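You operate a simulated robot arm through the tools that you are given. There is no shell and no other tool.

You are at the controls of a simulated robot arm. One attempt, no reset.

## Task
Mop the puddle off the rubber mat, then rinse the sponge.
Fine: use the blue sponge, rinse it under the white tap, tap off, sponge back where it lay.

Only the result counts: the job must be done as asked and must still hold three seconds after the hand-in. Knocking over, shifting, dropping, spilling or breaking anything else fails it.

## Robot
A 6-joint arm with a fingered hand, fixed in place. Base frame: the origin is on the floor under the middle of its stand, x ahead of it, y to its left, z up; the work surface is at about z = 900. Lengths are in mm, angles in rad, forces in N, time in s.
With the tool pointing down near the work surface it reaches from about 280 to 800 mm from the base axis. Its first joint turns from -2.897 to 2.897 rad. Payload 4 kg.
The tool frame sits at the grasp point between the pads (the TCP): z along the fingers, y along the line on which they close. The tips reach 26 mm beyond it. The gripper opens to 132 mm; its body begins 73 mm behind the TCP. The gripper is a hand of 5 fingers: y runs from the thumb to the fingers, the wrist lies at [0, 0, -239] in the tool frame, and closing takes about 1.5 s.
Orientation is that of the tool frame in the base frame, as a unit quaternion [x, y, z, w]. With the fingers straight down and closing along the base's y, the tool's x points along the base's -x, its y along +y and its z along -z.

## Interface
- The arm moves only by the tool arm_command. Its argument "steps" is a list of rows, each a list of 6 numbers: the shift along the base's x, y, z in mm, then the turn, a rotation vector about the base's x, y, z in degrees. In form: [[tx, ty, tz, wx, wy, wz], ...]. A call has 1 to 20 rows; each row shifts and turns the commanded pose from where the row before left it. "gripper" is the opening, from 0 (shut) to 1 (fully open), set as the call begins (left out, the last holds). A row lasts 0.2 s, in which the tool goes at most 50 mm and 0.15 rad; a call with a longer step from one row to the next is refused whole, and so is a gripper value outside its range. Where a pose cannot be reached the arm comes as near as it can. A force on the tool above 90 N (or 10 N above the force at the start of the call, whichever is more), or a blocked arm, ends the call early, and 0.2 s more pass. Each finger travels about 45 mm/s and halts on what it meets, pressing with about 26 N; the grip force reading is that of the motor and also rises with nothing between the fingers. The clock runs only during rows and for 0.2 s after the last one: add rows that do not move to give the fingers time. The reply holds the time, the measured pose of the TCP, the force on the tool along the base axes, the opening and the grip force, in the units named above and with some noise, with the torque about the TCP (base axes, N m) and any sound that the robot's microphone picked up, and new pictures: "views" is both (left out), scene, wrist or none.
- Cameras (640 x 400 px; columns grow to the right, rows downward): "scene" is fixed at [399.5, 650.9, 1644.6]; the picture's right is [-1.00, 0.04, 0.00], its down [0.04, 0.97, -0.23] and it looks along [-0.01, -0.23, -0.97] (base axes); focal length 214 px, centre (320, 200). "wrist" rides on the gripper at [84, 2, -97] in the tool frame; the picture's right is [-0.02, 1.00, 0.00], its down [-0.75, -0.02, -0.66] and it looks along [-0.66, -0.01, 0.75] (tool axes); focal length 270 px, centre (320, 200). There is no depth. A picture from a camera that has moved, and an enlarged one, comes with that camera's place and axes in the base frame and with its lens.
- finger_targets(finger1, finger2, finger3, finger4, thumb_bend): sets how far each is bent, from 0 (flat) to 1 (curled in); at 0.3 the hand is open as for a grip, at 0.7 the pads meet at the TCP. One left out holds its place. A second passes; each finger stops where it meets its share of the squeeze, and holds until it gets a number again. A gripper value or a shape takes the hand back. It gives what a move gives, with no picture; readings hold the bend of each and the force on the fingers (four entries, about 0 where the hand has none), thumb and palm.
- preshape(shape): the hand has 5 fingers and takes this shape, open, in about a second: jaw (thumb against the fingers, like two jaws); tri (thumb and two fingers); tip (a fingertip pinch); poke (one finger out to press); point (the index stretched); flat (the hand flat); cup (the hand cupped); fist (a fist). The gripper value then closes the fingers along that shape, each until it touches; the sizes above hold for jaw. It gives what a move gives, with no picture.
- close_up(camera, box): a new picture of the part [left, top, right, bottom] of that camera's present view, enlarged. It takes no simulated time.
- close_job(): hands the job in; it is judged then, once.

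Nothing tells you positions but the pictures and the camera data. Unless the task says otherwise, let go and move clear before handing in.

The tools are called after "Request:" by a JSON object that holds its "api" and its "payload". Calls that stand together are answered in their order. arm_command: Moves the arm, as the interface text tells. Its arguments: {"type":"object","properties":{"steps":{"type":"array","items":{"type":"array","items":{"type":"number"}}},"gripper":{"type":"number"},"views":{"type":"string","enum":["both","scene","wrist","none"]}},"required":["steps"]} The other tools are called the same way: preshape (shape) gives the hand a shape; finger_targets (finger1, finger2, finger3, finger4, thumb_bend) moves the fingers one by one; close_up (camera, box) takes an enlarged picture of a part of a camera's view; close_job () hands the job in.

At the start:

```text
time_s: 0.0
ee_pos: [378.1, 234.1, 1190.0]
ee_rot: [-0.001, 1.0, -0.001, 0.0]
ft_force: [0.6, 0.5, -0.2]
moment: [-0.01, 0.02, -0.02]
finger_gap: 131.5
grip_force: 0.1
shape: jaw
bend: [0.3, 0.3, 0.3, 0.3, 0.3]
finger forces: [0.1, 0.1, 0.0, 0.0, 0.0, 0.0]
```

scene: 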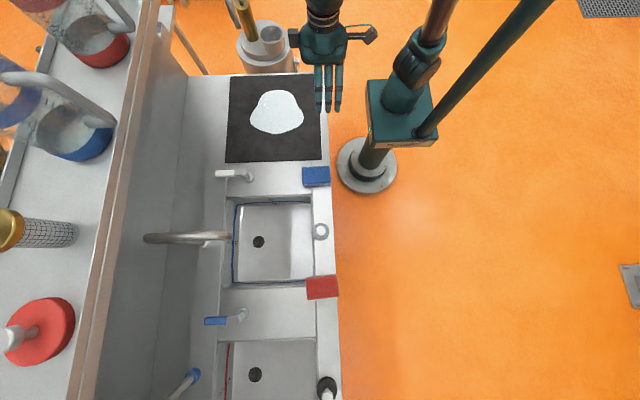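
wrist: 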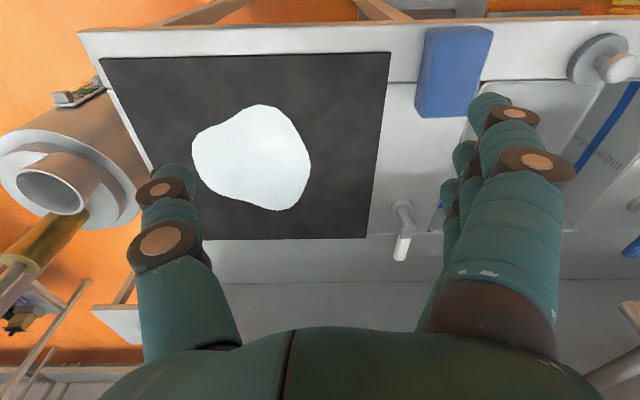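

I see a puddle on the black mat at about (547, 111), a blue sponge near (403, 388), a white lever near (680, 386), and a sink with a spout beyond it. I'll look closer at all of these before moving.

Request:
{"api": "close_up", "payload": {"camera": "scene", "box": [130, 140, 350, 278]}}

Request:
{"api": "close_up", "payload": {"camera": "scene", "box": [130, 262, 350, 400]}}

Request:
{"api": "close_up", "payload": {"camera": "wrist", "box": [360, 0, 640, 175]}}

Request:
{"api": "close_up", "payload": {"camera": "scene", "box": [200, 50, 360, 150]}}

```text
2.90 times, centred on (240, 209) of scene
camera zoom: at [399.5, 650.9, 1644.6], right [-1.0, 0.04, 0.0], down [0.04, 0.97, -0.23], along [-0.01, -0.23, -0.97], focal length 622 px, centre (552, 174)
```

zoom: 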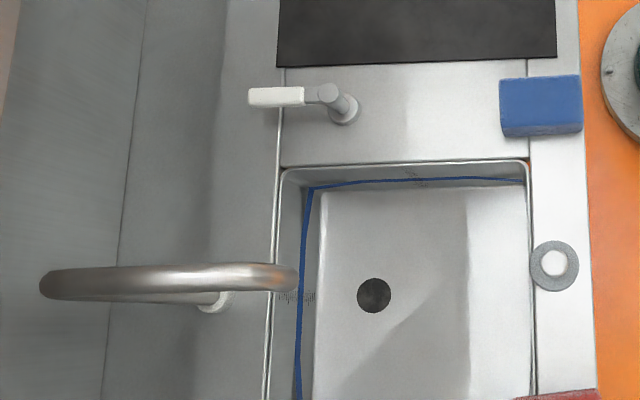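

```text
2.90 times, centred on (240, 331) of scene
camera zoom: at [399.5, 650.9, 1644.6], right [-1.0, 0.04, 0.0], down [0.04, 0.97, -0.23], along [-0.01, -0.23, -0.97], focal length 622 px, centre (552, -180)
```

zoom: 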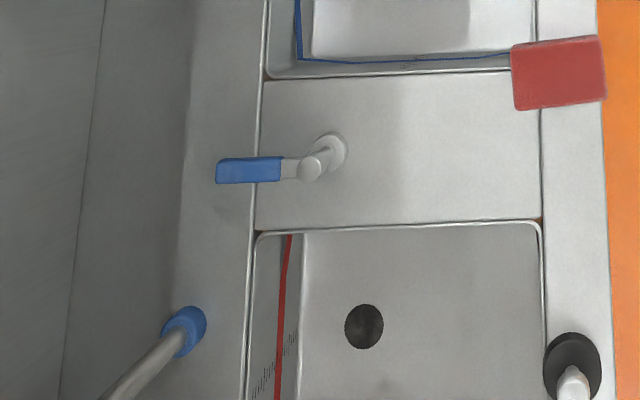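

```text
2.29 times, centred on (500, 88) of wrist
camera zoom: at [293.5, 233.7, 1286.8], right [0.02, 1.0, 0.0], down [0.75, -0.02, 0.66], along [0.66, -0.01, -0.75], focal length 618 px, centre (-91, 457)
```

zoom: 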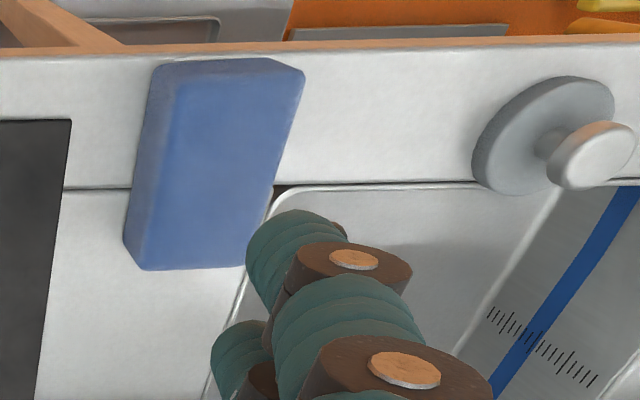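

```text
4.00 times, centred on (280, 100) of scene
camera zoom: at [399.5, 650.9, 1644.6], right [-1.0, 0.04, 0.0], down [0.04, 0.97, -0.23], along [-0.01, -0.23, -0.97], focal length 858 px, centre (480, 600)
```

zoom: 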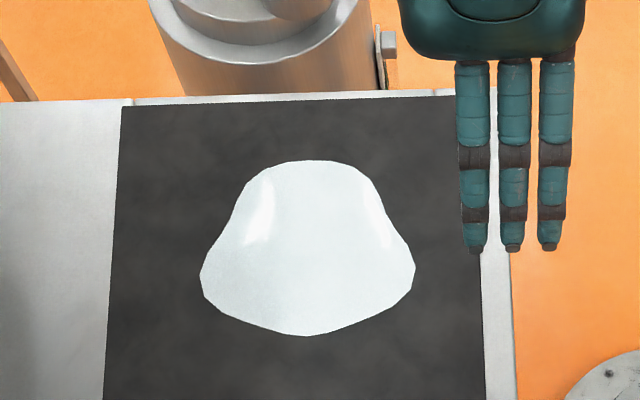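

The white lever is a handle on a short post with its pivot near (650, 384). The spout with the matching white collar arches over the first sink. I'll move high over the first sink to get a wrist view of the spout and lever.

Request:
{"api": "arm_command", "payload": {"steps": [[0, 40, 0, 0, 0, 0], [0, 45, 0, 0, 0, 0], [0, 45, 0, 0, 0, 0], [0, 45, 0, 0, 0, 0], [0, 25, 0, 0, 0, 0]], "views": "both"}}

```text
time_s: 1.2
ee_pos: [378.3, 433.1, 1191.5]
ee_rot: [0.001, 1.0, 0.0, 0.0]
ft_force: [0.0, -0.3, 0.2]
moment: [-0.01, -0.01, -0.04]
finger_gap: 132.2
grip_force: 0.1
shape: jaw
bend: [0.3, 0.3, 0.3, 0.3, 0.3]
finger forces: [0.1, 0.1, 0.0, 0.0, 0.0, 0.0]
camera wrist: at [293.5, 433.8, 1287.1], right [0.02, 1.0, 0.0], down [0.75, -0.02, 0.66], along [0.66, -0.01, -0.75], focal length 270 px, centre (320, 200)
```

scene: 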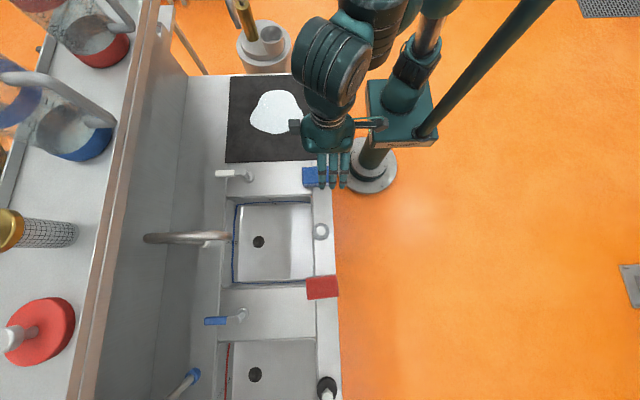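
wrist: 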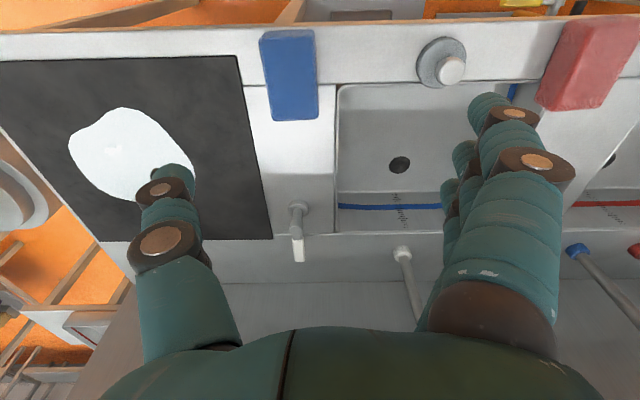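

Request:
{"api": "close_up", "payload": {"camera": "wrist", "box": [220, 170, 460, 320]}}

Request:
{"api": "close_up", "payload": {"camera": "wrist", "box": [240, 10, 400, 110]}}

Request:
{"api": "close_up", "payload": {"camera": "scene", "box": [205, 160, 265, 198]}}

```text
2.67 times, centred on (340, 245) of wrist
camera zoom: at [293.5, 433.8, 1287.1], right [0.02, 1.0, 0.0], down [0.75, -0.02, 0.66], along [0.66, -0.01, -0.75], focal length 721 px, centre (267, 80)
```

zoom: 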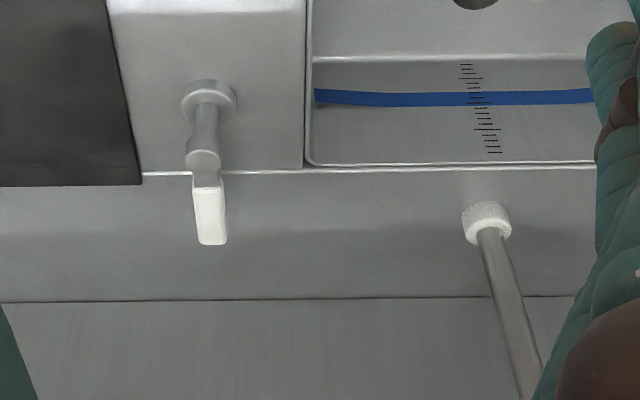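

```text
4.00 times, centred on (320, 60) of wrist
camera zoom: at [293.5, 433.8, 1287.1], right [0.02, 1.0, 0.0], down [0.75, -0.02, 0.66], along [0.66, -0.01, -0.75], focal length 1081 px, centre (320, 760)
```

zoom: 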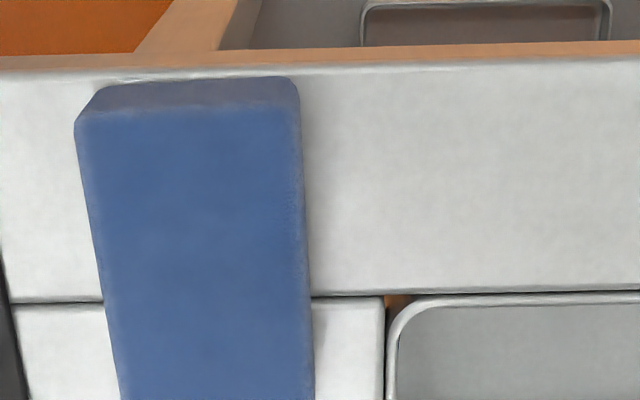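

```text
10.53 times, centred on (235, 179) of scene
camera zoom: at [399.5, 650.9, 1644.6], right [-1.0, 0.04, 0.0], down [0.04, 0.97, -0.23], along [-0.01, -0.23, -0.97], focal length 2258 px, centre (1215, 421)
```

zoom: 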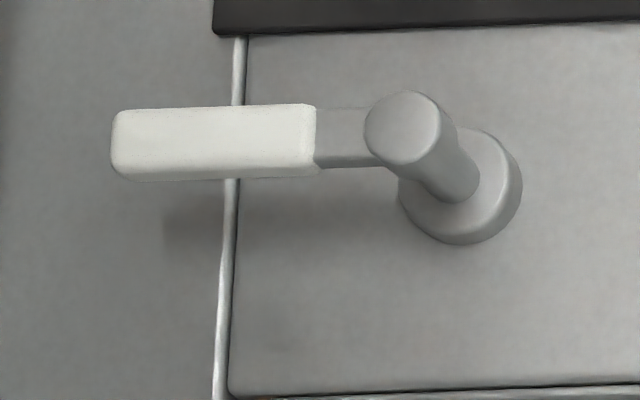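

The lever tip is at about (742, 383, 959) and its post at (650, 385). The spout base is at about (793, 611). I'll try the poke shape here, high up, to see where the pressing finger ends up.

Request:
{"api": "preshape", "payload": {"shape": "poke"}}

Request:
{"api": "arm_command", "payload": {"steps": [[40, 0, 0, 0, 0, 0], [40, 0, 0, 0, 0, 0]], "views": "both"}}

```text
time_s: 2.1
ee_pos: [378.7, 433.3, 1190.9]
ee_rot: [0.0, 1.0, 0.0, -0.001]
ft_force: [-0.4, -0.1, 0.1]
moment: [0.04, -0.04, -0.01]
finger_gap: 0.0
grip_force: 0.0
shape: poke
bend: [1.0, 1.0, 1.0, 1.0, 0.47]
finger forces: [0.1, 0.1, 0.0, 0.0, 0.1, 0.0]
```

```text
time_s: 2.7
ee_pos: [458.6, 432.4, 1190.2]
ee_rot: [0.0, 1.0, 0.001, 0.0]
ft_force: [-0.6, 0.2, 0.4]
moment: [-0.01, 0.01, 0.03]
finger_gap: 0.0
grip_force: 0.2
shape: poke
bend: [1.0, 1.0, 1.0, 1.0, 0.47]
finger forces: [0.1, 0.1, 0.0, 0.1, 0.0, 0.0]
camera wrist: at [373.9, 433.4, 1286.5], right [0.02, 1.0, 0.0], down [0.75, -0.02, 0.66], along [0.66, -0.01, -0.75], focal length 270 px, centre (320, 200)
```

scene: 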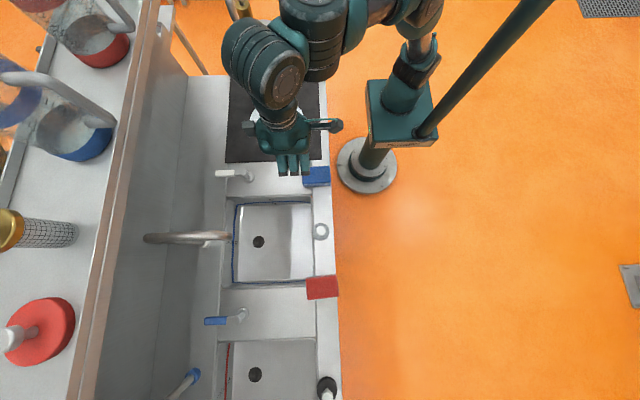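
wrist: 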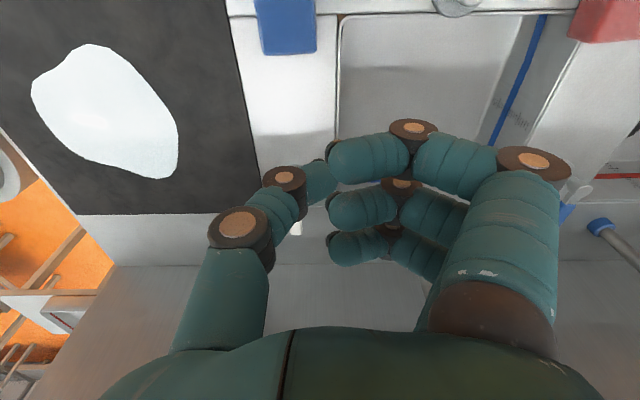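

Poke leaves the thumb out and the fingers curled. I'll check the point shape, with the index stretched, as an alternative for pushing the lever.

Request:
{"api": "preshape", "payload": {"shape": "point"}}

Request:
{"api": "arm_command", "payload": {"steps": [[0, 0, 0, 0, 0, 0]], "views": "both"}}

Request:
{"api": "close_up", "payload": {"camera": "scene", "box": [220, 90, 360, 190]}}

```text
time_s: 3.6
ee_pos: [458.4, 433.4, 1189.9]
ee_rot: [0.0, 1.0, -0.001, -0.001]
ft_force: [-0.3, 0.2, 0.6]
moment: [-0.02, 0.01, 0.0]
finger_gap: 126.1
grip_force: 0.1
shape: point
bend: [0.28, 1.0, 1.0, 1.0, 0.55]
finger forces: [0.0, 0.0, 0.1, 0.0, 0.1, 0.1]
```

```text
time_s: 4.0
ee_pos: [457.7, 433.5, 1189.9]
ee_rot: [0.001, 1.0, 0.0, 0.0]
ft_force: [-0.1, 1.2, -0.1]
moment: [0.0, 0.0, 0.01]
finger_gap: 126.1
grip_force: 0.0
shape: point
bend: [0.28, 1.0, 1.0, 1.0, 0.55]
finger forces: [0.1, 0.0, 0.0, 0.0, 0.0, 0.1]
camera wrist: at [373.9, 433.5, 1286.2], right [0.02, 1.0, 0.0], down [0.75, -0.02, 0.66], along [0.66, -0.01, -0.75], focal length 270 px, centre (320, 200)
```

scene: 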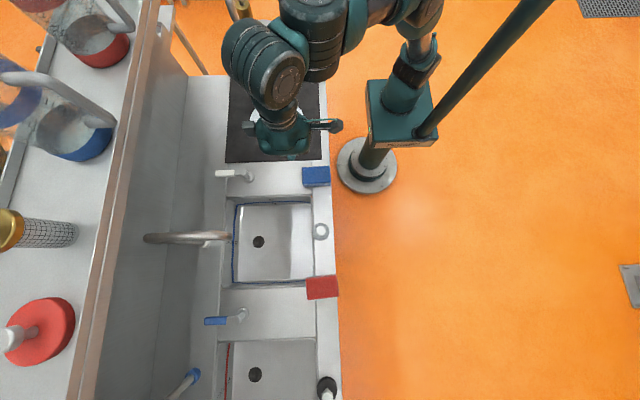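
wrist: 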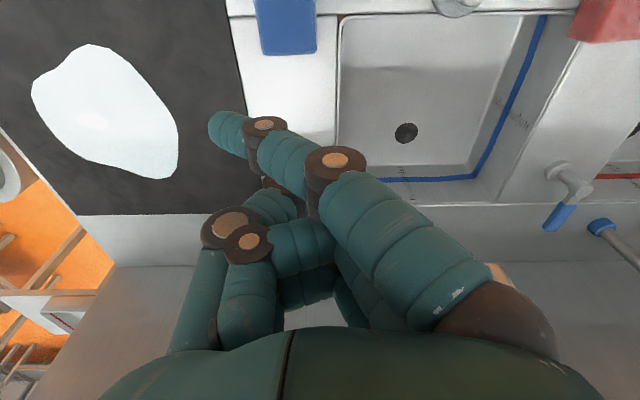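

```text
4.00 times, centred on (290, 140) of scene
camera zoom: at [399.5, 650.9, 1644.6], right [-1.0, 0.04, 0.0], down [0.04, 0.97, -0.23], along [-0.01, -0.23, -0.97], focal length 858 px, centre (440, 440)
```

zoom: 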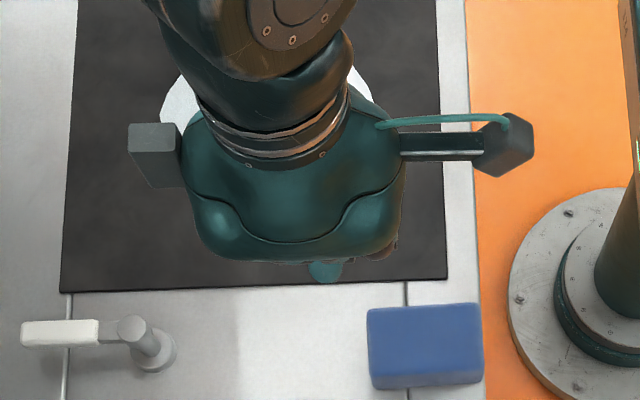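

In point the index folds across the palm, so I'll go back to jaw. It can straddle the lever, which lets me test either direction gently. I'm moving above the lever with the tool tilted outward for reach.

Request:
{"api": "preshape", "payload": {"shape": "jaw"}}

Request:
{"api": "arm_command", "payload": {"steps": [[40, -8, -15, 0, -4, 0], [40, -8, -15, 0, -4, 0], [40, -8, -15, 0, -4, 0], [40, -8, -15, 0, -4, 0], [40, -8, -15, 0, -4, 0], [42, -8, -15, 0, 0, 0]], "views": "both"}}

```text
time_s: 4.9
ee_pos: [458.6, 432.6, 1188.9]
ee_rot: [0.0, 1.0, 0.0, 0.0]
ft_force: [0.5, -0.1, 0.5]
moment: [0.03, -0.01, 0.0]
finger_gap: 131.6
grip_force: 0.0
shape: jaw
bend: [0.3, 0.3, 0.3, 0.3, 0.3]
finger forces: [0.0, 0.0, 0.0, 0.0, 0.1, 0.1]
```

```text
time_s: 6.3
ee_pos: [695.2, 380.8, 1101.0]
ee_rot: [-0.001, 0.985, 0.001, 0.174]
ft_force: [-0.8, 0.2, 0.0]
moment: [-0.01, -0.01, -0.02]
finger_gap: 131.9
grip_force: 0.1
shape: jaw
bend: [0.3, 0.3, 0.3, 0.3, 0.3]
finger forces: [0.1, 0.1, 0.1, 0.0, 0.0, 0.1]
out of reach, approached as far as the arm can: row 6
camera wrist: at [582.0, 381.1, 1162.2], right [0.02, 1.0, 0.01], down [0.48, -0.02, 0.88], along [0.88, -0.01, -0.48], focal length 270 px, centre (320, 200)
```

scene: 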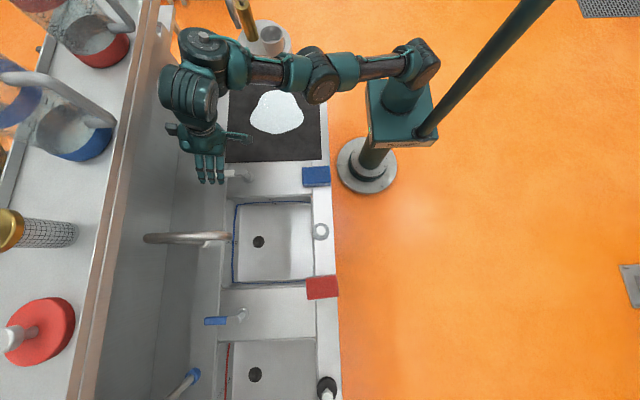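
wrist: 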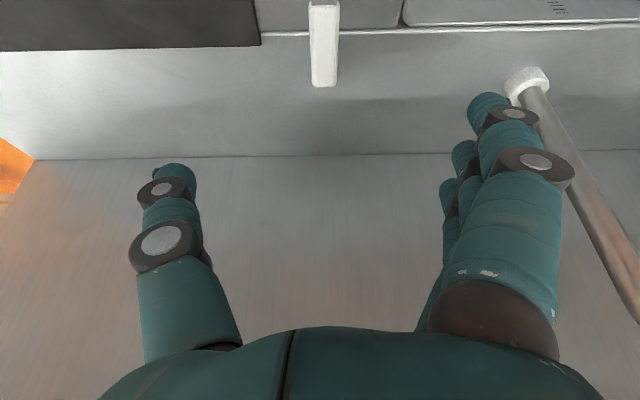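

The lever lies midway between thumb and fingers. I'm lowering the open hand so it straddles the handle, with the tips staying above the counter.

Request:
{"api": "arm_command", "payload": {"steps": [[0, 1, -35, 0, 0, 0], [0, 1, -35, 0, 0, 0], [0, 0, -35, 0, 0, 0], [0, 0, -33, 0, 0, 0]], "views": "both"}}

```text
time_s: 7.3
ee_pos: [685.3, 382.3, 996.9]
ee_rot: [0.001, 0.987, -0.004, 0.16]
ft_force: [-0.4, -0.4, 1.1]
moment: [-0.04, 0.0, 0.0]
finger_gap: 132.2
grip_force: 0.1
shape: jaw
bend: [0.3, 0.3, 0.3, 0.3, 0.3]
finger forces: [0.0, 0.0, 0.0, 0.0, 0.0, 0.1]
out of reach, approached as far as the arm can: row 2, 3, 4
camera wrist: at [574.7, 384.0, 1060.9], right [0.02, 1.0, 0.0], down [0.51, -0.01, 0.86], along [0.86, -0.02, -0.51], focal length 270 px, centre (320, 200)
```

scene: 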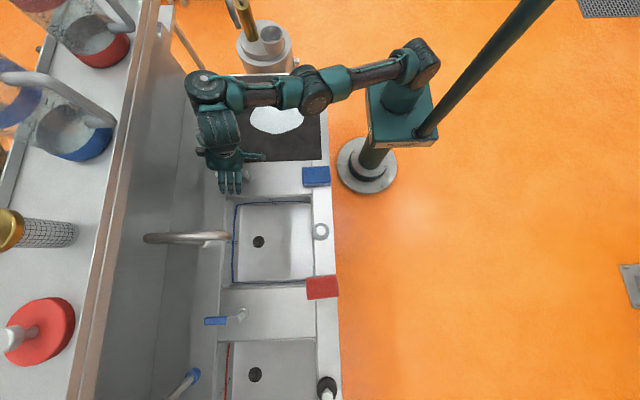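
wrist: 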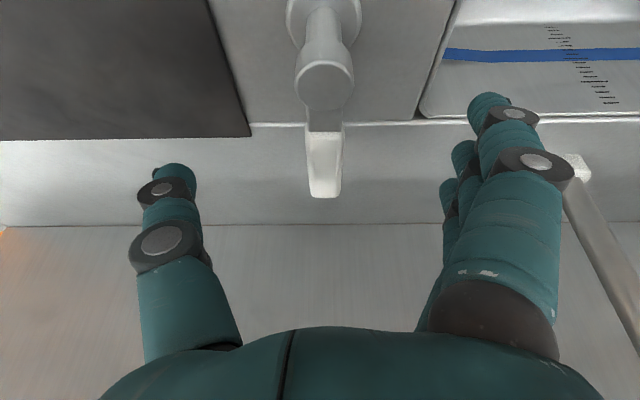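

The handle is straddled, but the arm is at its reach limit here. I'll raise a little and tilt further outward to gain reach.

Request:
{"api": "arm_command", "payload": {"steps": [[0, 0, 20, 0, -6, 0], [0, 0, 10, 0, -6, 0], [0, 0, 0, 0, -6, 0], [0, 0, 0, 0, -4, 0]], "views": "both"}}

```text
time_s: 8.3
ee_pos: [677.4, 384.6, 1052.8]
ee_rot: [0.002, 0.98, -0.008, 0.2]
ft_force: [-0.4, -0.5, -0.2]
moment: [-0.02, -0.01, -0.02]
finger_gap: 132.0
grip_force: 0.0
shape: jaw
bend: [0.3, 0.3, 0.3, 0.3, 0.3]
finger forces: [0.1, 0.0, 0.0, 0.0, 0.1, 0.1]
out of reach, approached as far as the arm can: row 1, 2, 3, 4
camera wrist: at [562.3, 387.0, 1108.7], right [0.03, 1.0, -0.01], down [0.44, 0.0, 0.9], along [0.9, -0.03, -0.43], focal length 270 px, centre (320, 200)
```

scene: 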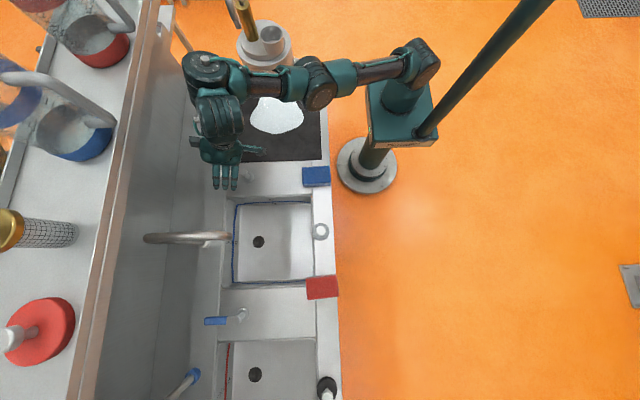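
wrist: 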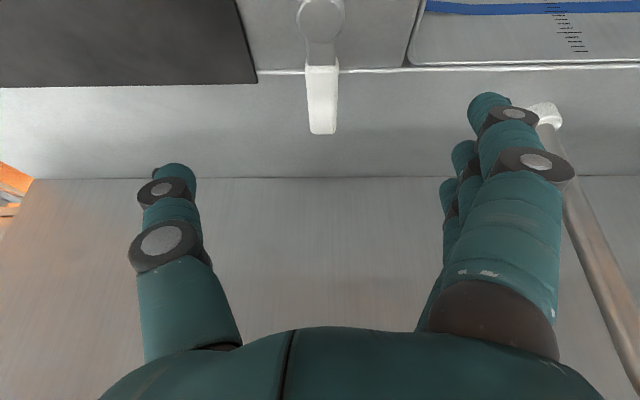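

Tilting further made the reach worse, so the wrist geometry prefers less tilt. I'll undo the tilt and check again.

Request:
{"api": "arm_command", "payload": {"steps": [[0, 0, 0, 0, 7, 0], [0, 0, 0, 0, 7, 0], [0, 0, 0, 0, 8, 0]], "views": "none"}}

```text
time_s: 9.1
ee_pos: [677.2, 382.0, 1053.1]
ee_rot: [-0.002, 1.0, -0.011, 0.021]
ft_force: [0.5, -0.4, 0.7]
moment: [0.04, 0.04, -0.01]
finger_gap: 132.1
grip_force: 0.2
shape: jaw
bend: [0.3, 0.3, 0.3, 0.3, 0.3]
finger forces: [0.0, 0.0, 0.1, 0.0, 0.0, 0.0]
```

The tool is nearly vertical now. I'll go forward and down a little to see how far it reaches.

Request:
{"api": "arm_command", "payload": {"steps": [[10, 0, -25, 0, 0, 1], [10, 0, -25, 0, 0, 0], [5, 0, -20, 0, 0, 0]], "views": "both"}}

```text
time_s: 9.9
ee_pos: [700.1, 384.3, 982.6]
ee_rot: [-0.008, 1.0, -0.009, 0.009]
ft_force: [0.1, 1.0, -0.4]
moment: [0.0, -0.03, 0.03]
finger_gap: 132.0
grip_force: 0.1
shape: jaw
bend: [0.3, 0.3, 0.3, 0.3, 0.3]
finger forces: [0.1, 0.1, 0.1, 0.0, 0.0, 0.0]
out of reach, approached as far as the arm can: row 1
camera wrist: at [613.5, 384.5, 1076.8], right [0.0, 1.0, -0.02], down [0.74, 0.01, 0.67], along [0.67, -0.01, -0.74], focal length 270 px, centre (320, 200)
```

scene: 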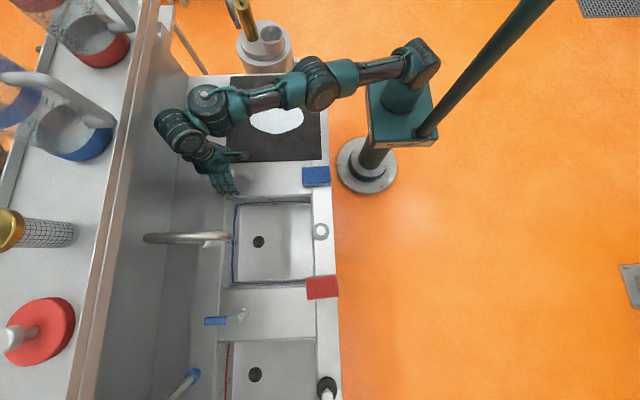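
wrist: 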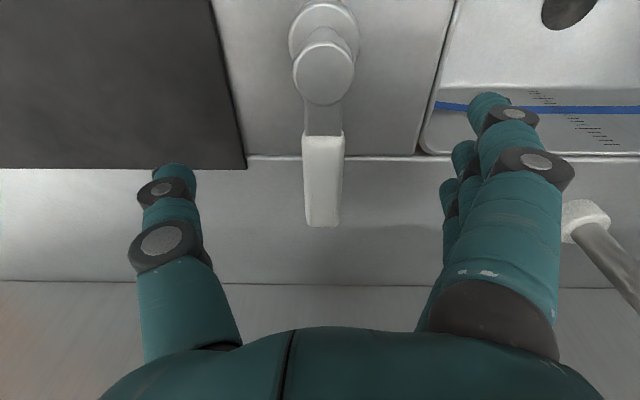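

The straight-down pose reaches (700, 384), with the lever centred between the fingers. I'll lower the last 23 mm, then nudge slightly each way to feel which direction it turns.

Request:
{"api": "arm_command", "payload": {"steps": [[0, 0, -12, 0, 0, 0], [0, 0, -11, 0, 0, 0]], "views": "both"}}

```text
time_s: 10.5
ee_pos: [699.3, 382.1, 959.3]
ee_rot: [-0.008, 1.0, -0.008, 0.01]
ft_force: [0.1, 0.7, 0.2]
moment: [0.02, 0.02, 0.04]
finger_gap: 132.0
grip_force: 0.1
shape: jaw
bend: [0.3, 0.3, 0.3, 0.3, 0.3]
finger forces: [0.0, 0.1, 0.1, 0.1, 0.0, 0.1]
camera wrist: at [613.4, 384.2, 1053.5], right [0.0, 1.0, -0.02], down [0.74, 0.01, 0.67], along [0.67, -0.01, -0.74], focal length 270 px, centre (320, 200)
```

scene: 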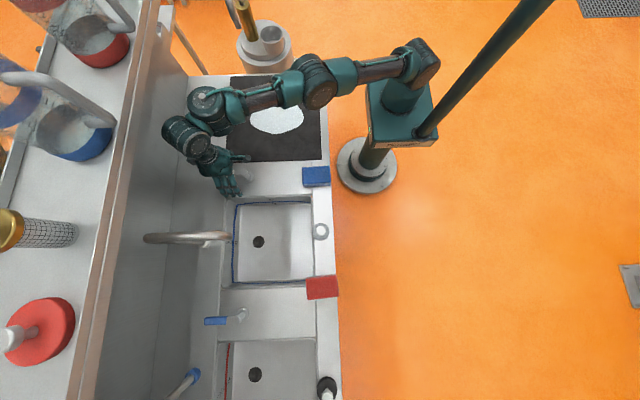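
wrist: 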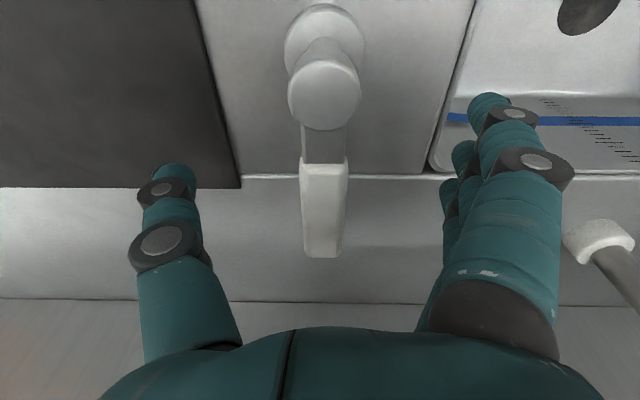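

The lever sits centred between thumb and fingers. I'll narrow the gap to about 40 mm so the hand works as a loose fork around the handle.

Request:
{"api": "arm_command", "payload": {"steps": [[6, 1, 0, 0, 0, 0], [0, 0, 0, 0, 0, 0], [0, 0, 0, 0, 0, 0], [0, 0, 0, 0, 0, 0], [0, 0, 0, 0, 0, 0], [0, 0, 0, 0, 0, 0], [0, 0, 0, 0, 0, 0]], "gripper": 0.32, "views": "both"}}

```text
time_s: 12.1
ee_pos: [706.3, 384.5, 958.9]
ee_rot: [-0.009, 1.0, -0.009, 0.009]
ft_force: [-0.9, -0.1, -0.1]
moment: [0.02, -0.01, -0.01]
finger_gap: 42.6
grip_force: 0.1
shape: jaw
bend: [0.73, 0.73, 0.73, 0.73, 0.7]
finger forces: [0.0, 0.0, 0.1, 0.0, 0.0, 0.0]
camera wrist: at [619.4, 385.1, 1053.8], right [0.0, 1.0, -0.02], down [0.74, 0.01, 0.67], along [0.67, -0.01, -0.74], focal length 270 px, centre (320, 200)
```

scene: 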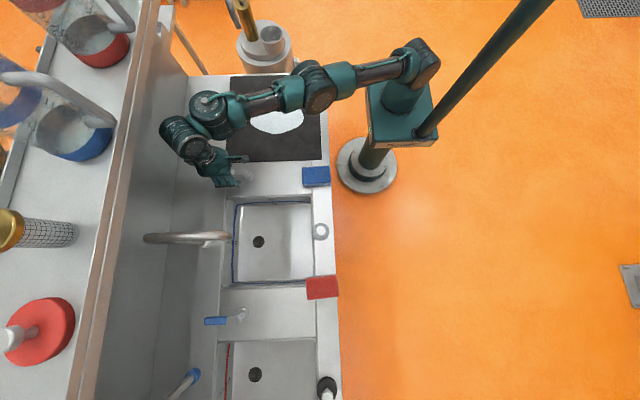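
wrist: 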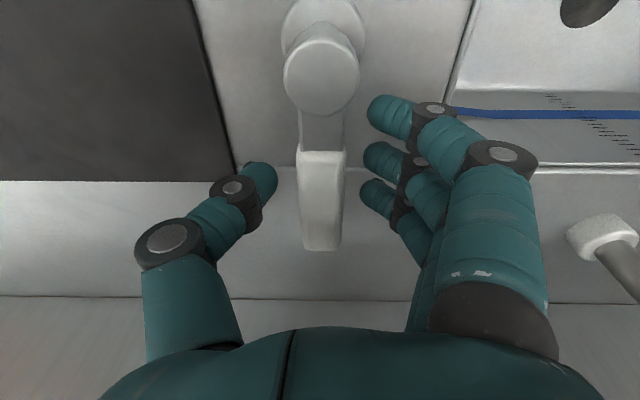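

The fork is around the handle with about 10 mm slack each side. First test: a gentle nudge toward -y with the fingers.

Request:
{"api": "arm_command", "payload": {"steps": [[0, -5, 0, 0, 0, 0], [0, -5, 0, 0, 0, 0], [0, -3, 0, 0, 0, 0], [0, 0, 0, 0, 0, 0]], "views": "wrist"}}

```text
time_s: 13.1
ee_pos: [706.1, 371.1, 960.4]
ee_rot: [-0.008, 1.0, -0.008, 0.01]
ft_force: [0.8, 1.4, 0.6]
moment: [0.03, 0.03, 0.02]
finger_gap: 42.9
grip_force: 0.0
shape: jaw
bend: [0.73, 0.73, 0.73, 0.73, 0.7]
finger forces: [0.1, 0.4, 0.4, 0.5, 0.0, 0.0]
camera wrist: at [619.2, 372.5, 1054.0], right [0.0, 1.0, -0.02], down [0.74, 0.01, 0.67], along [0.67, -0.01, -0.74], focal length 270 px, centre (320, 200)
```

wrist: 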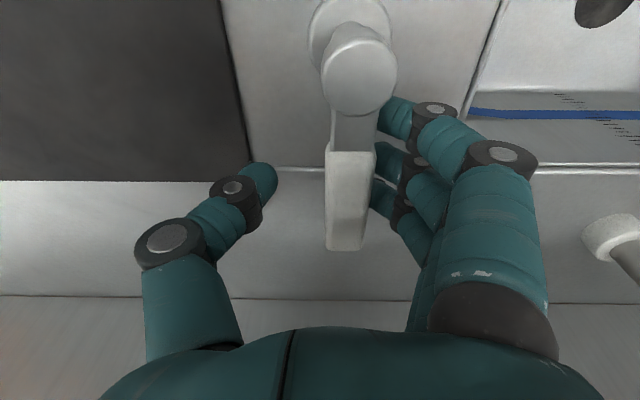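

The fingers have just touched the handle, with light forces. I'll push another few millimetres toward -y.

Request:
{"api": "arm_command", "payload": {"steps": [[0, -3, 0, 0, 0, 0], [0, -3, 0, 0, 0, 0], [0, 0, 0, 0, 0, 0]], "views": "wrist"}}

```text
time_s: 13.9
ee_pos: [705.4, 366.3, 959.9]
ee_rot: [-0.009, 1.0, -0.008, 0.009]
ft_force: [-0.7, 9.6, -1.1]
moment: [0.11, -0.01, 0.08]
finger_gap: 45.5
grip_force: 0.0
shape: jaw
bend: [0.73, 0.73, 0.73, 0.73, 0.7]
finger forces: [0.8, 2.5, 2.4, 2.2, 0.0, 0.0]
camera wrist: at [619.2, 366.9, 1053.7], right [0.0, 1.0, -0.02], down [0.74, 0.01, 0.67], along [0.67, -0.01, -0.74], focal length 270 px, centre (320, 200)
```

wrist: 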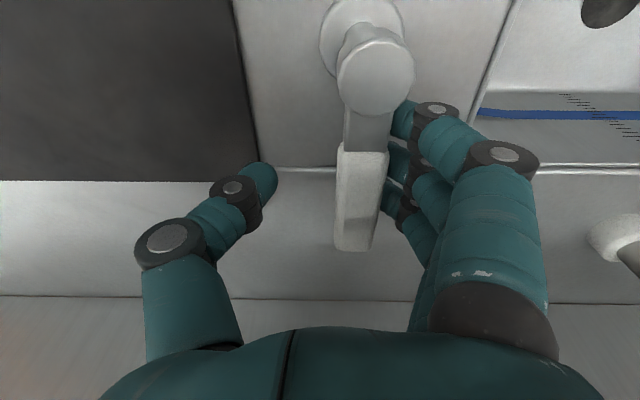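

The handle resists toward -y at 9.6 N and hasn't turned, so that looks like a stop. Now I'll test toward +y with the thumb.

Request:
{"api": "arm_command", "payload": {"steps": [[0, 10, 0, 0, 0, 0], [0, 10, 0, 0, 0, 0], [0, 5, 0, 0, 0, 0], [0, 4, 0, 0, 0, 0], [0, 3, 0, 0, 0, 0], [0, 0, 0, 0, 0, 0]], "views": "wrist"}}

```text
time_s: 15.3
ee_pos: [701.5, 397.5, 958.2]
ee_rot: [-0.008, 1.0, -0.008, 0.008]
ft_force: [0.2, -0.1, -0.5]
moment: [0.02, 0.0, -0.05]
finger_gap: 42.9
grip_force: 0.0
shape: jaw
bend: [0.73, 0.73, 0.73, 0.73, 0.7]
finger forces: [0.0, 0.1, 0.0, 0.1, 0.2, 0.0]
out of reach, approached as far as the arm can: row 4
camera wrist: at [615.8, 397.1, 1053.3], right [0.0, 1.0, -0.01], down [0.74, 0.01, 0.67], along [0.67, -0.01, -0.74], focal length 270 px, centre (320, 200)
```

wrist: 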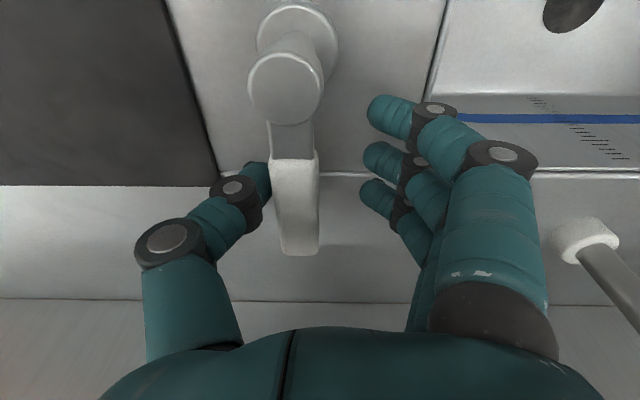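

The thumb is just touching. I'll push a few millimetres toward +y.

Request:
{"api": "arm_command", "payload": {"steps": [[-1, 3, 0, 0, 0, 0], [-1, 3, 0, 0, 0, 0], [-1, 3, 0, 0, 0, 0], [0, 0, 0, 0, 0, 0]], "views": "both"}}

```text
time_s: 16.3
ee_pos: [698.8, 402.4, 957.2]
ee_rot: [-0.01, 1.0, -0.009, 0.008]
ft_force: [1.7, -2.1, -1.4]
moment: [-0.01, -0.05, 0.04]
finger_gap: 44.3
grip_force: 0.0
shape: jaw
bend: [0.73, 0.73, 0.73, 0.73, 0.7]
finger forces: [0.0, 0.0, 0.0, 0.0, 2.6, 0.1]
out of reach, approached as far as the arm can: row 3
camera wrist: at [612.0, 403.9, 1052.7], right [0.0, 1.0, -0.02], down [0.74, 0.01, 0.67], along [0.67, -0.01, -0.74], focal length 270 px, centre (320, 200)
```

scene: 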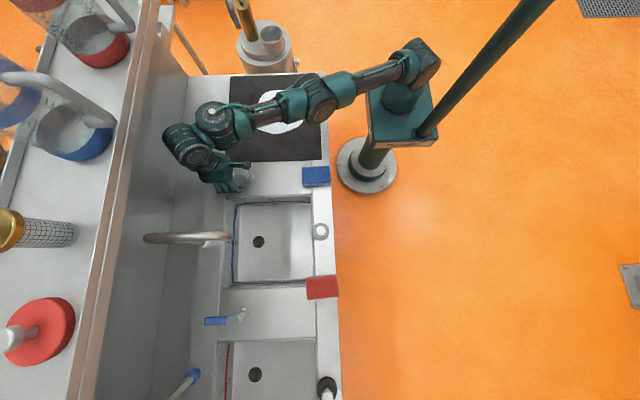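
wrist: 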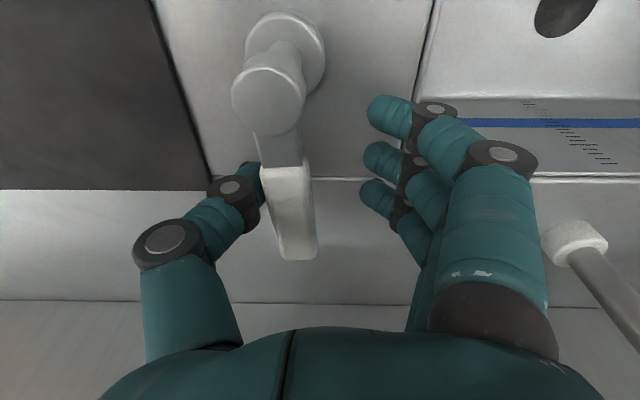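

The handle starts turning toward +y with only about 2 N, so that is the opening direction. I'll follow the arc around the post and turn the hand with it.

Request:
{"api": "arm_command", "payload": {"steps": [[-2.8, 6.6, 0, 0, 0, 8], [-3.7, 6.2, 0, 0, 0, 8], [-4.5, 5.6, 0, 0, 0, 8], [0, 0, 0, 0, 0, 0]], "views": "both"}}

```text
time_s: 17.3
ee_pos: [687.5, 421.5, 958.5]
ee_rot: [-0.217, 0.976, -0.007, 0.011]
ft_force: [-0.6, 0.0, -0.2]
moment: [0.02, 0.01, -0.01]
finger_gap: 44.2
grip_force: 0.0
shape: jaw
bend: [0.73, 0.73, 0.73, 0.73, 0.7]
finger forces: [0.1, 0.0, 0.0, 0.0, 1.6, 0.1]
camera wrist: at [607.5, 386.9, 1053.0], right [-0.41, 0.91, -0.02], down [0.67, 0.31, 0.67], along [0.62, 0.26, -0.74], focal length 270 px, centre (320, 200)
```

scene: 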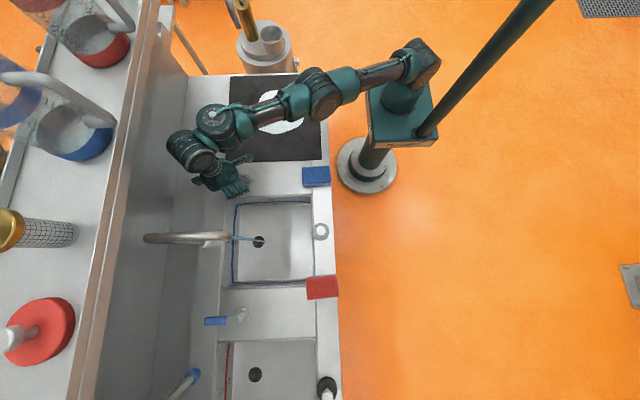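
wrist: 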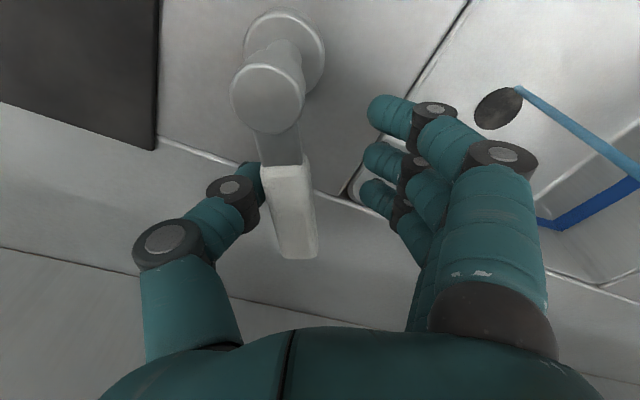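

Water is already running from the spout into the drain. I'll open the lever further for a full flow.

Request:
{"api": "arm_command", "payload": {"steps": [[-5.3, 4.9, 0, 0, 0, 8], [-5.9, 4.1, 0, 0, 0, 8], [-6.4, 3.2, 0, 0, 0, 8], [0, 0, 0, 0, 0, 0]], "views": "both"}}

Request:
{"api": "close_up", "payload": {"camera": "scene", "box": [130, 150, 350, 288]}}

```text
time_s: 18.3
ee_pos: [670.2, 434.7, 958.1]
ee_rot: [-0.415, 0.91, -0.004, 0.012]
ft_force: [0.7, -1.7, 0.8]
moment: [0.01, -0.03, 0.0]
finger_gap: 43.9
grip_force: 0.0
shape: jaw
bend: [0.73, 0.73, 0.73, 0.73, 0.7]
finger forces: [0.0, 0.0, 0.0, 0.0, 1.5, 0.0]
camera wrist: at [610.6, 369.7, 1052.5], right [-0.74, 0.67, -0.02], down [0.49, 0.56, 0.67], along [0.46, 0.49, -0.74], focal length 270 px, centre (320, 200)
```

scene: 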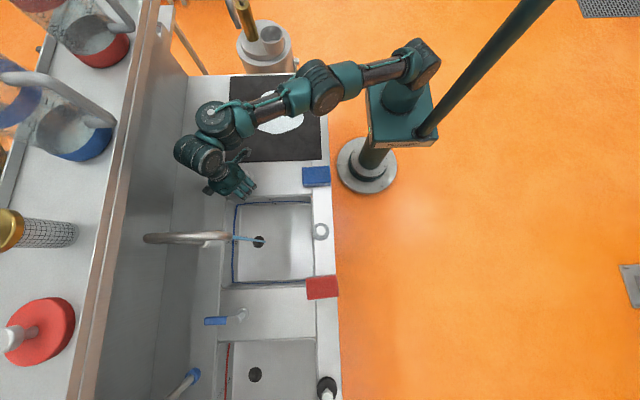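
wrist: 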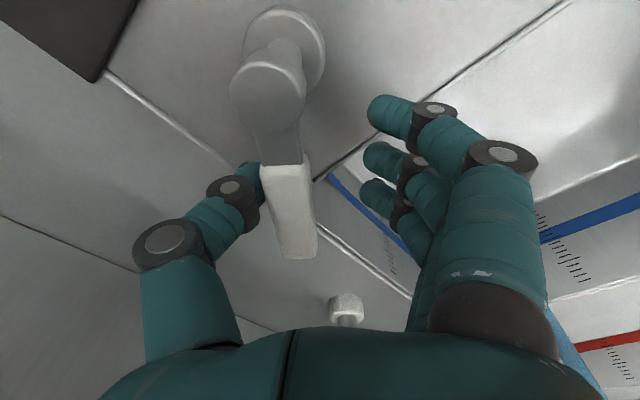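

```text
2.90 times, centred on (240, 219) of scene
camera zoom: at [399.5, 650.9, 1644.6], right [-1.0, 0.04, 0.0], down [0.04, 0.97, -0.23], along [-0.01, -0.23, -0.97], focal length 622 px, centre (552, 145)
```

zoom: 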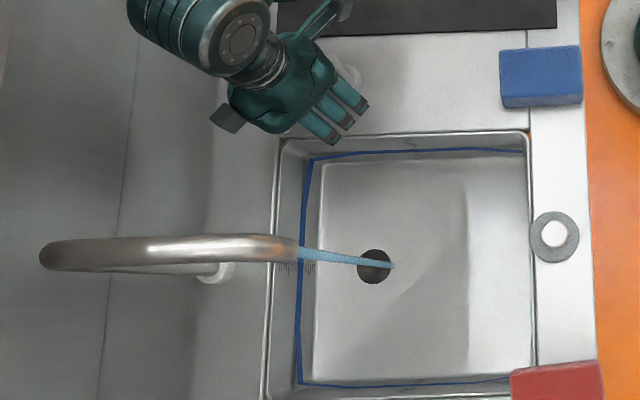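

The stream falls nearly vertically at about (632, 606) into the drain. I'll open the lever a little more, then back the hand out.

Request:
{"api": "arm_command", "payload": {"steps": [[-6.8, 2.4, 0, 0, 0, 8], [-7.1, 1.4, 0, 0, 0, 8], [0, 0, 0, 0, 0, 0]], "views": "both"}}

```text
time_s: 19.1
ee_pos: [654.9, 438.5, 959.0]
ee_rot: [-0.538, 0.843, -0.002, 0.012]
ft_force: [1.1, -1.2, -0.2]
moment: [-0.04, 0.0, -0.02]
finger_gap: 44.3
grip_force: 0.1
shape: jaw
bend: [0.73, 0.73, 0.73, 0.73, 0.7]
finger forces: [0.0, 0.1, 0.0, 0.0, 1.7, 0.0]
camera wrist: at [616.6, 359.5, 1052.5], right [-0.9, 0.44, -0.02], down [0.32, 0.67, 0.67], along [0.31, 0.6, -0.74], focal length 270 px, centre (320, 200)
```

scene: 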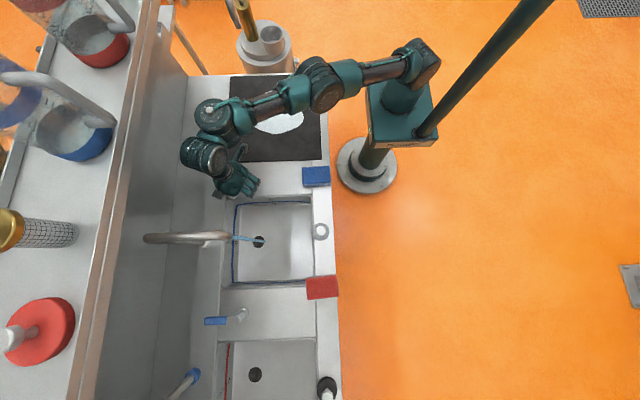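
wrist: 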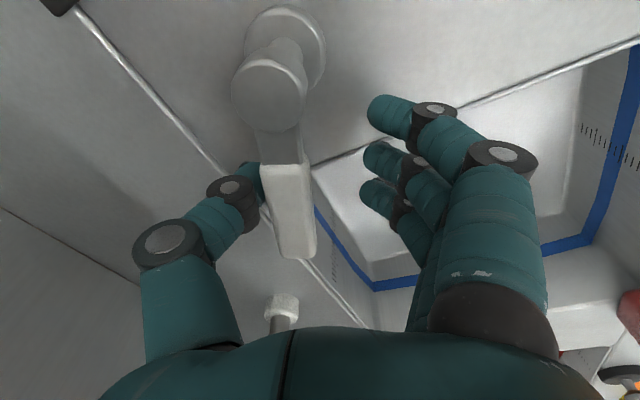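

The tap is open at about 69°. I'll ease the thumb off the lever, lift clear, and travel back toward the blue sponge while undoing the yaw.

Request:
{"api": "arm_command", "payload": {"steps": [[7.5, -2.9, 0, 0, 0, 0], [0, 0, 35, 0, 0, 0], [0, 0, 45, 0, 0, 0], [0, 0, 45, 0, 0, 0], [-32, -5.6, 5, 0, 0, -8.1], [-32, -5.6, 5, 0, 0, -8.1], [-32, -5.6, 5, 0, 0, -8.1], [-32, -5.6, 5, 0, 0, -8.1], [-32, -5.6, 5, 0, 0, -8.1], [-32, -5.6, 5, 0, 0, -8.1], [-32, -5.6, 5, 0, 0, -8.1], [-32, -5.6, 5, 0, 0, -8.1]], "views": "both"}}

```text
time_s: 21.7
ee_pos: [418.2, 407.1, 1145.7]
ee_rot: [0.001, 1.0, -0.01, 0.008]
ft_force: [0.5, 0.3, 0.3]
moment: [-0.02, -0.01, 0.01]
finger_gap: 42.6
grip_force: 0.1
shape: jaw
bend: [0.73, 0.73, 0.73, 0.73, 0.7]
finger forces: [0.0, 0.0, 0.0, 0.0, 0.0, 0.0]
out of reach, approached as far as the arm can: row 3, 4, 9, 10, 11, 12
camera wrist: at [332.6, 409.1, 1241.8], right [0.02, 1.0, -0.02], down [0.74, 0.0, 0.67], along [0.67, -0.03, -0.74], focal length 270 px, centre (320, 200)
```

scene: 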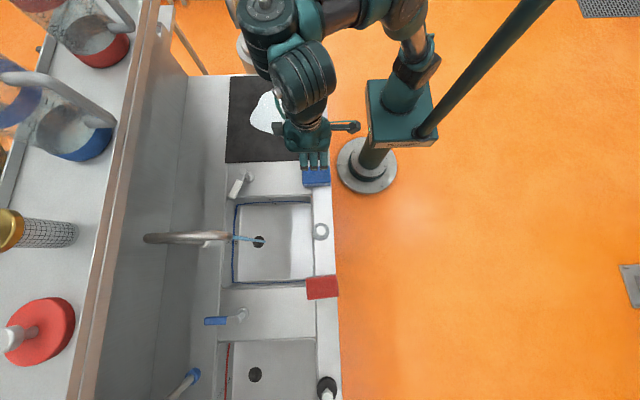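
wrist: 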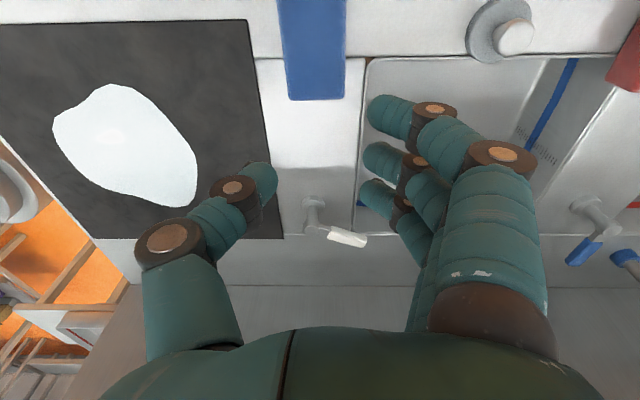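

The lever now points toward +y with water running. I'll open the hand and back up slightly to get a full view of the sponge for its exact position.

Request:
{"api": "arm_command", "payload": {"steps": [[-35, -5, 0, 0, 0, 0], [-35, -5, 0, 0, 0, 0], [-10, -5, 0, 0, 0, 0], [0, 0, 0, 0, 0, 0], [0, 0, 0, 0, 0, 0], [0, 0, 0, 0, 0, 0], [0, 0, 0, 0, 0, 0], [0, 0, 0, 0, 0, 0]], "gripper": 1.0, "views": "both"}}

Request:
{"api": "close_up", "payload": {"camera": "wrist", "box": [220, 0, 420, 125]}}

Request:
{"api": "close_up", "payload": {"camera": "scene", "box": [200, 150, 360, 250]}}

```text
time_s: 23.5
ee_pos: [351.2, 407.3, 1177.3]
ee_rot: [-0.001, 1.0, -0.009, 0.008]
ft_force: [0.4, 0.5, 0.5]
moment: [0.03, 0.0, 0.02]
finger_gap: 131.9
grip_force: 0.0
shape: jaw
bend: [0.3, 0.3, 0.3, 0.3, 0.3]
finger forces: [0.0, 0.0, 0.0, 0.1, 0.0, 0.0]
out of reach, approached as far as the arm can: row 1, 2, 3
camera wrist: at [265.6, 410.2, 1271.9], right [0.02, 1.0, -0.02], down [0.74, 0.0, 0.67], along [0.67, -0.03, -0.74], focal length 270 px, centre (320, 200)
```

scene: 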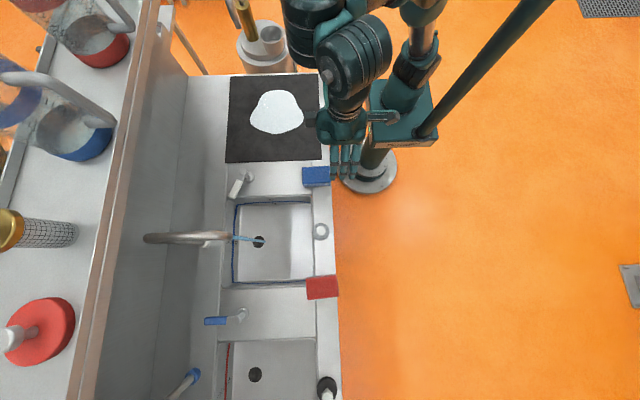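
wrist: 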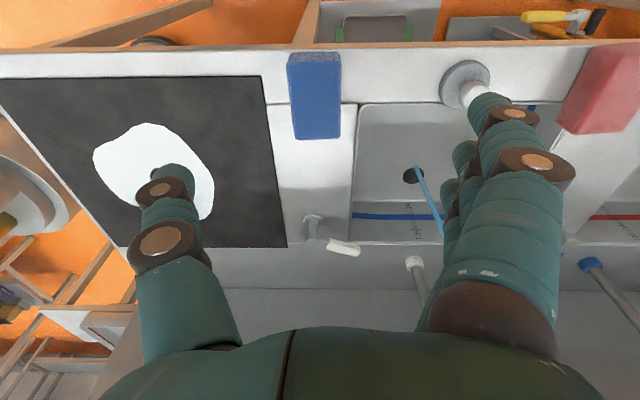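

```text
3.20 times, centred on (320, 62) of wrist
camera zoom: at [265.6, 410.2, 1271.9], right [0.02, 1.0, -0.02], down [0.74, 0.0, 0.67], along [0.67, -0.03, -0.74], focal length 865 px, centre (320, 640)
```

zoom: 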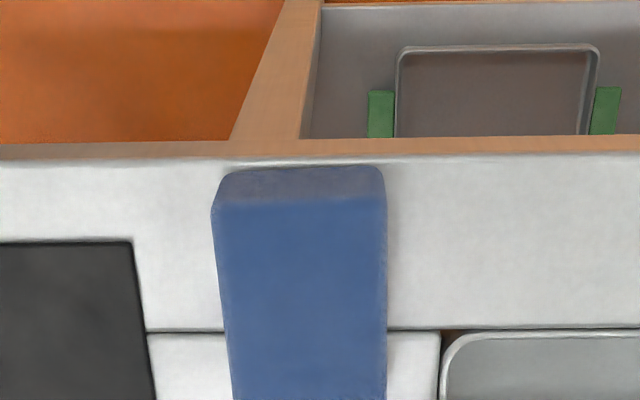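

```text
4.00 times, centred on (280, 200) of scene
camera zoom: at [399.5, 650.9, 1644.6], right [-1.0, 0.04, 0.0], down [0.04, 0.97, -0.23], along [-0.01, -0.23, -0.97], focal length 858 px, centre (480, 200)
```

zoom: 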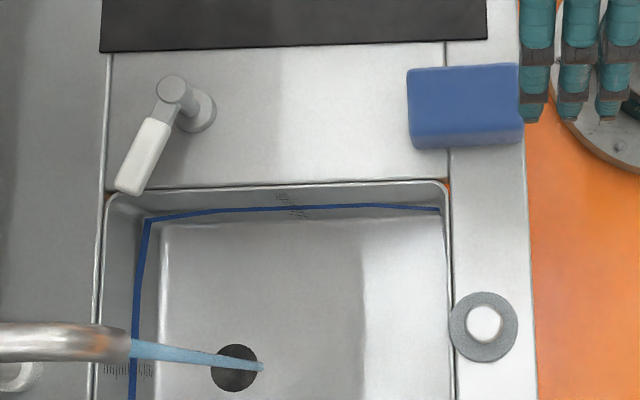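

Using both views, the sponge is about 98 × 62 × 33 mm, centred near (402, 391) and turned roughly +2°. I'll level the tool and come down over it.

Request:
{"api": "arm_command", "payload": {"steps": [[10, -3, -35, 1.0, 0.9, 2], [10, -3, -35, 0, 0, 0], [10, -3, -35, 0, 0, 0], [10, -3, -35, 0, 0, 0], [11, -4, -35, 0, 0, 0]], "views": "both"}}

```text
time_s: 24.7
ee_pos: [456.2, 450.1, 1092.2]
ee_rot: [-0.019, 1.0, -0.001, 0.0]
ft_force: [-0.4, 0.4, 0.2]
moment: [-0.01, 0.0, 0.0]
finger_gap: 131.8
grip_force: 0.1
shape: jaw
bend: [0.3, 0.3, 0.3, 0.3, 0.3]
finger forces: [0.0, 0.1, 0.1, 0.0, 0.0, 0.0]
out of reach, approached as far as the arm can: row 1, 2, 3, 4, 5
camera wrist: at [372.2, 448.2, 1188.2], right [-0.02, 1.0, 0.0], down [0.75, 0.01, 0.66], along [0.66, 0.01, -0.75], focal length 270 px, centre (320, 200)
```

scene: 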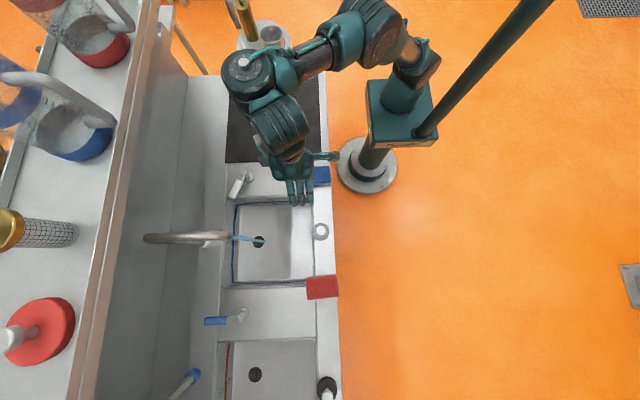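
wrist: 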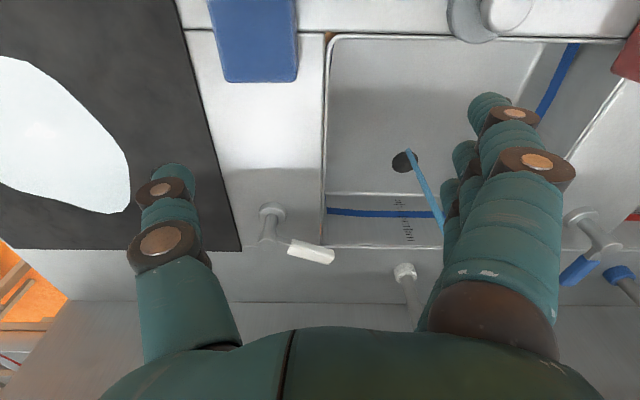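

The arm has settled into a wrist configuration that keeps it from folding in toward the sponge. I'll look at the arm closely before going on.

Request:
{"api": "close_up", "payload": {"camera": "scene", "box": [200, 0, 460, 215]}}

```text
1.86 times, centred on (330, 108) of scene
camera zoom: at [399.5, 650.9, 1644.6], right [-1.0, 0.04, 0.0], down [0.04, 0.97, -0.23], along [-0.01, -0.23, -0.97], focal length 399 px, centre (301, 372)
```

zoom: 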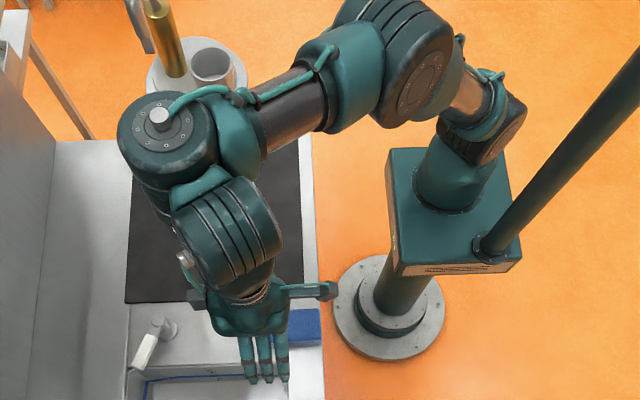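

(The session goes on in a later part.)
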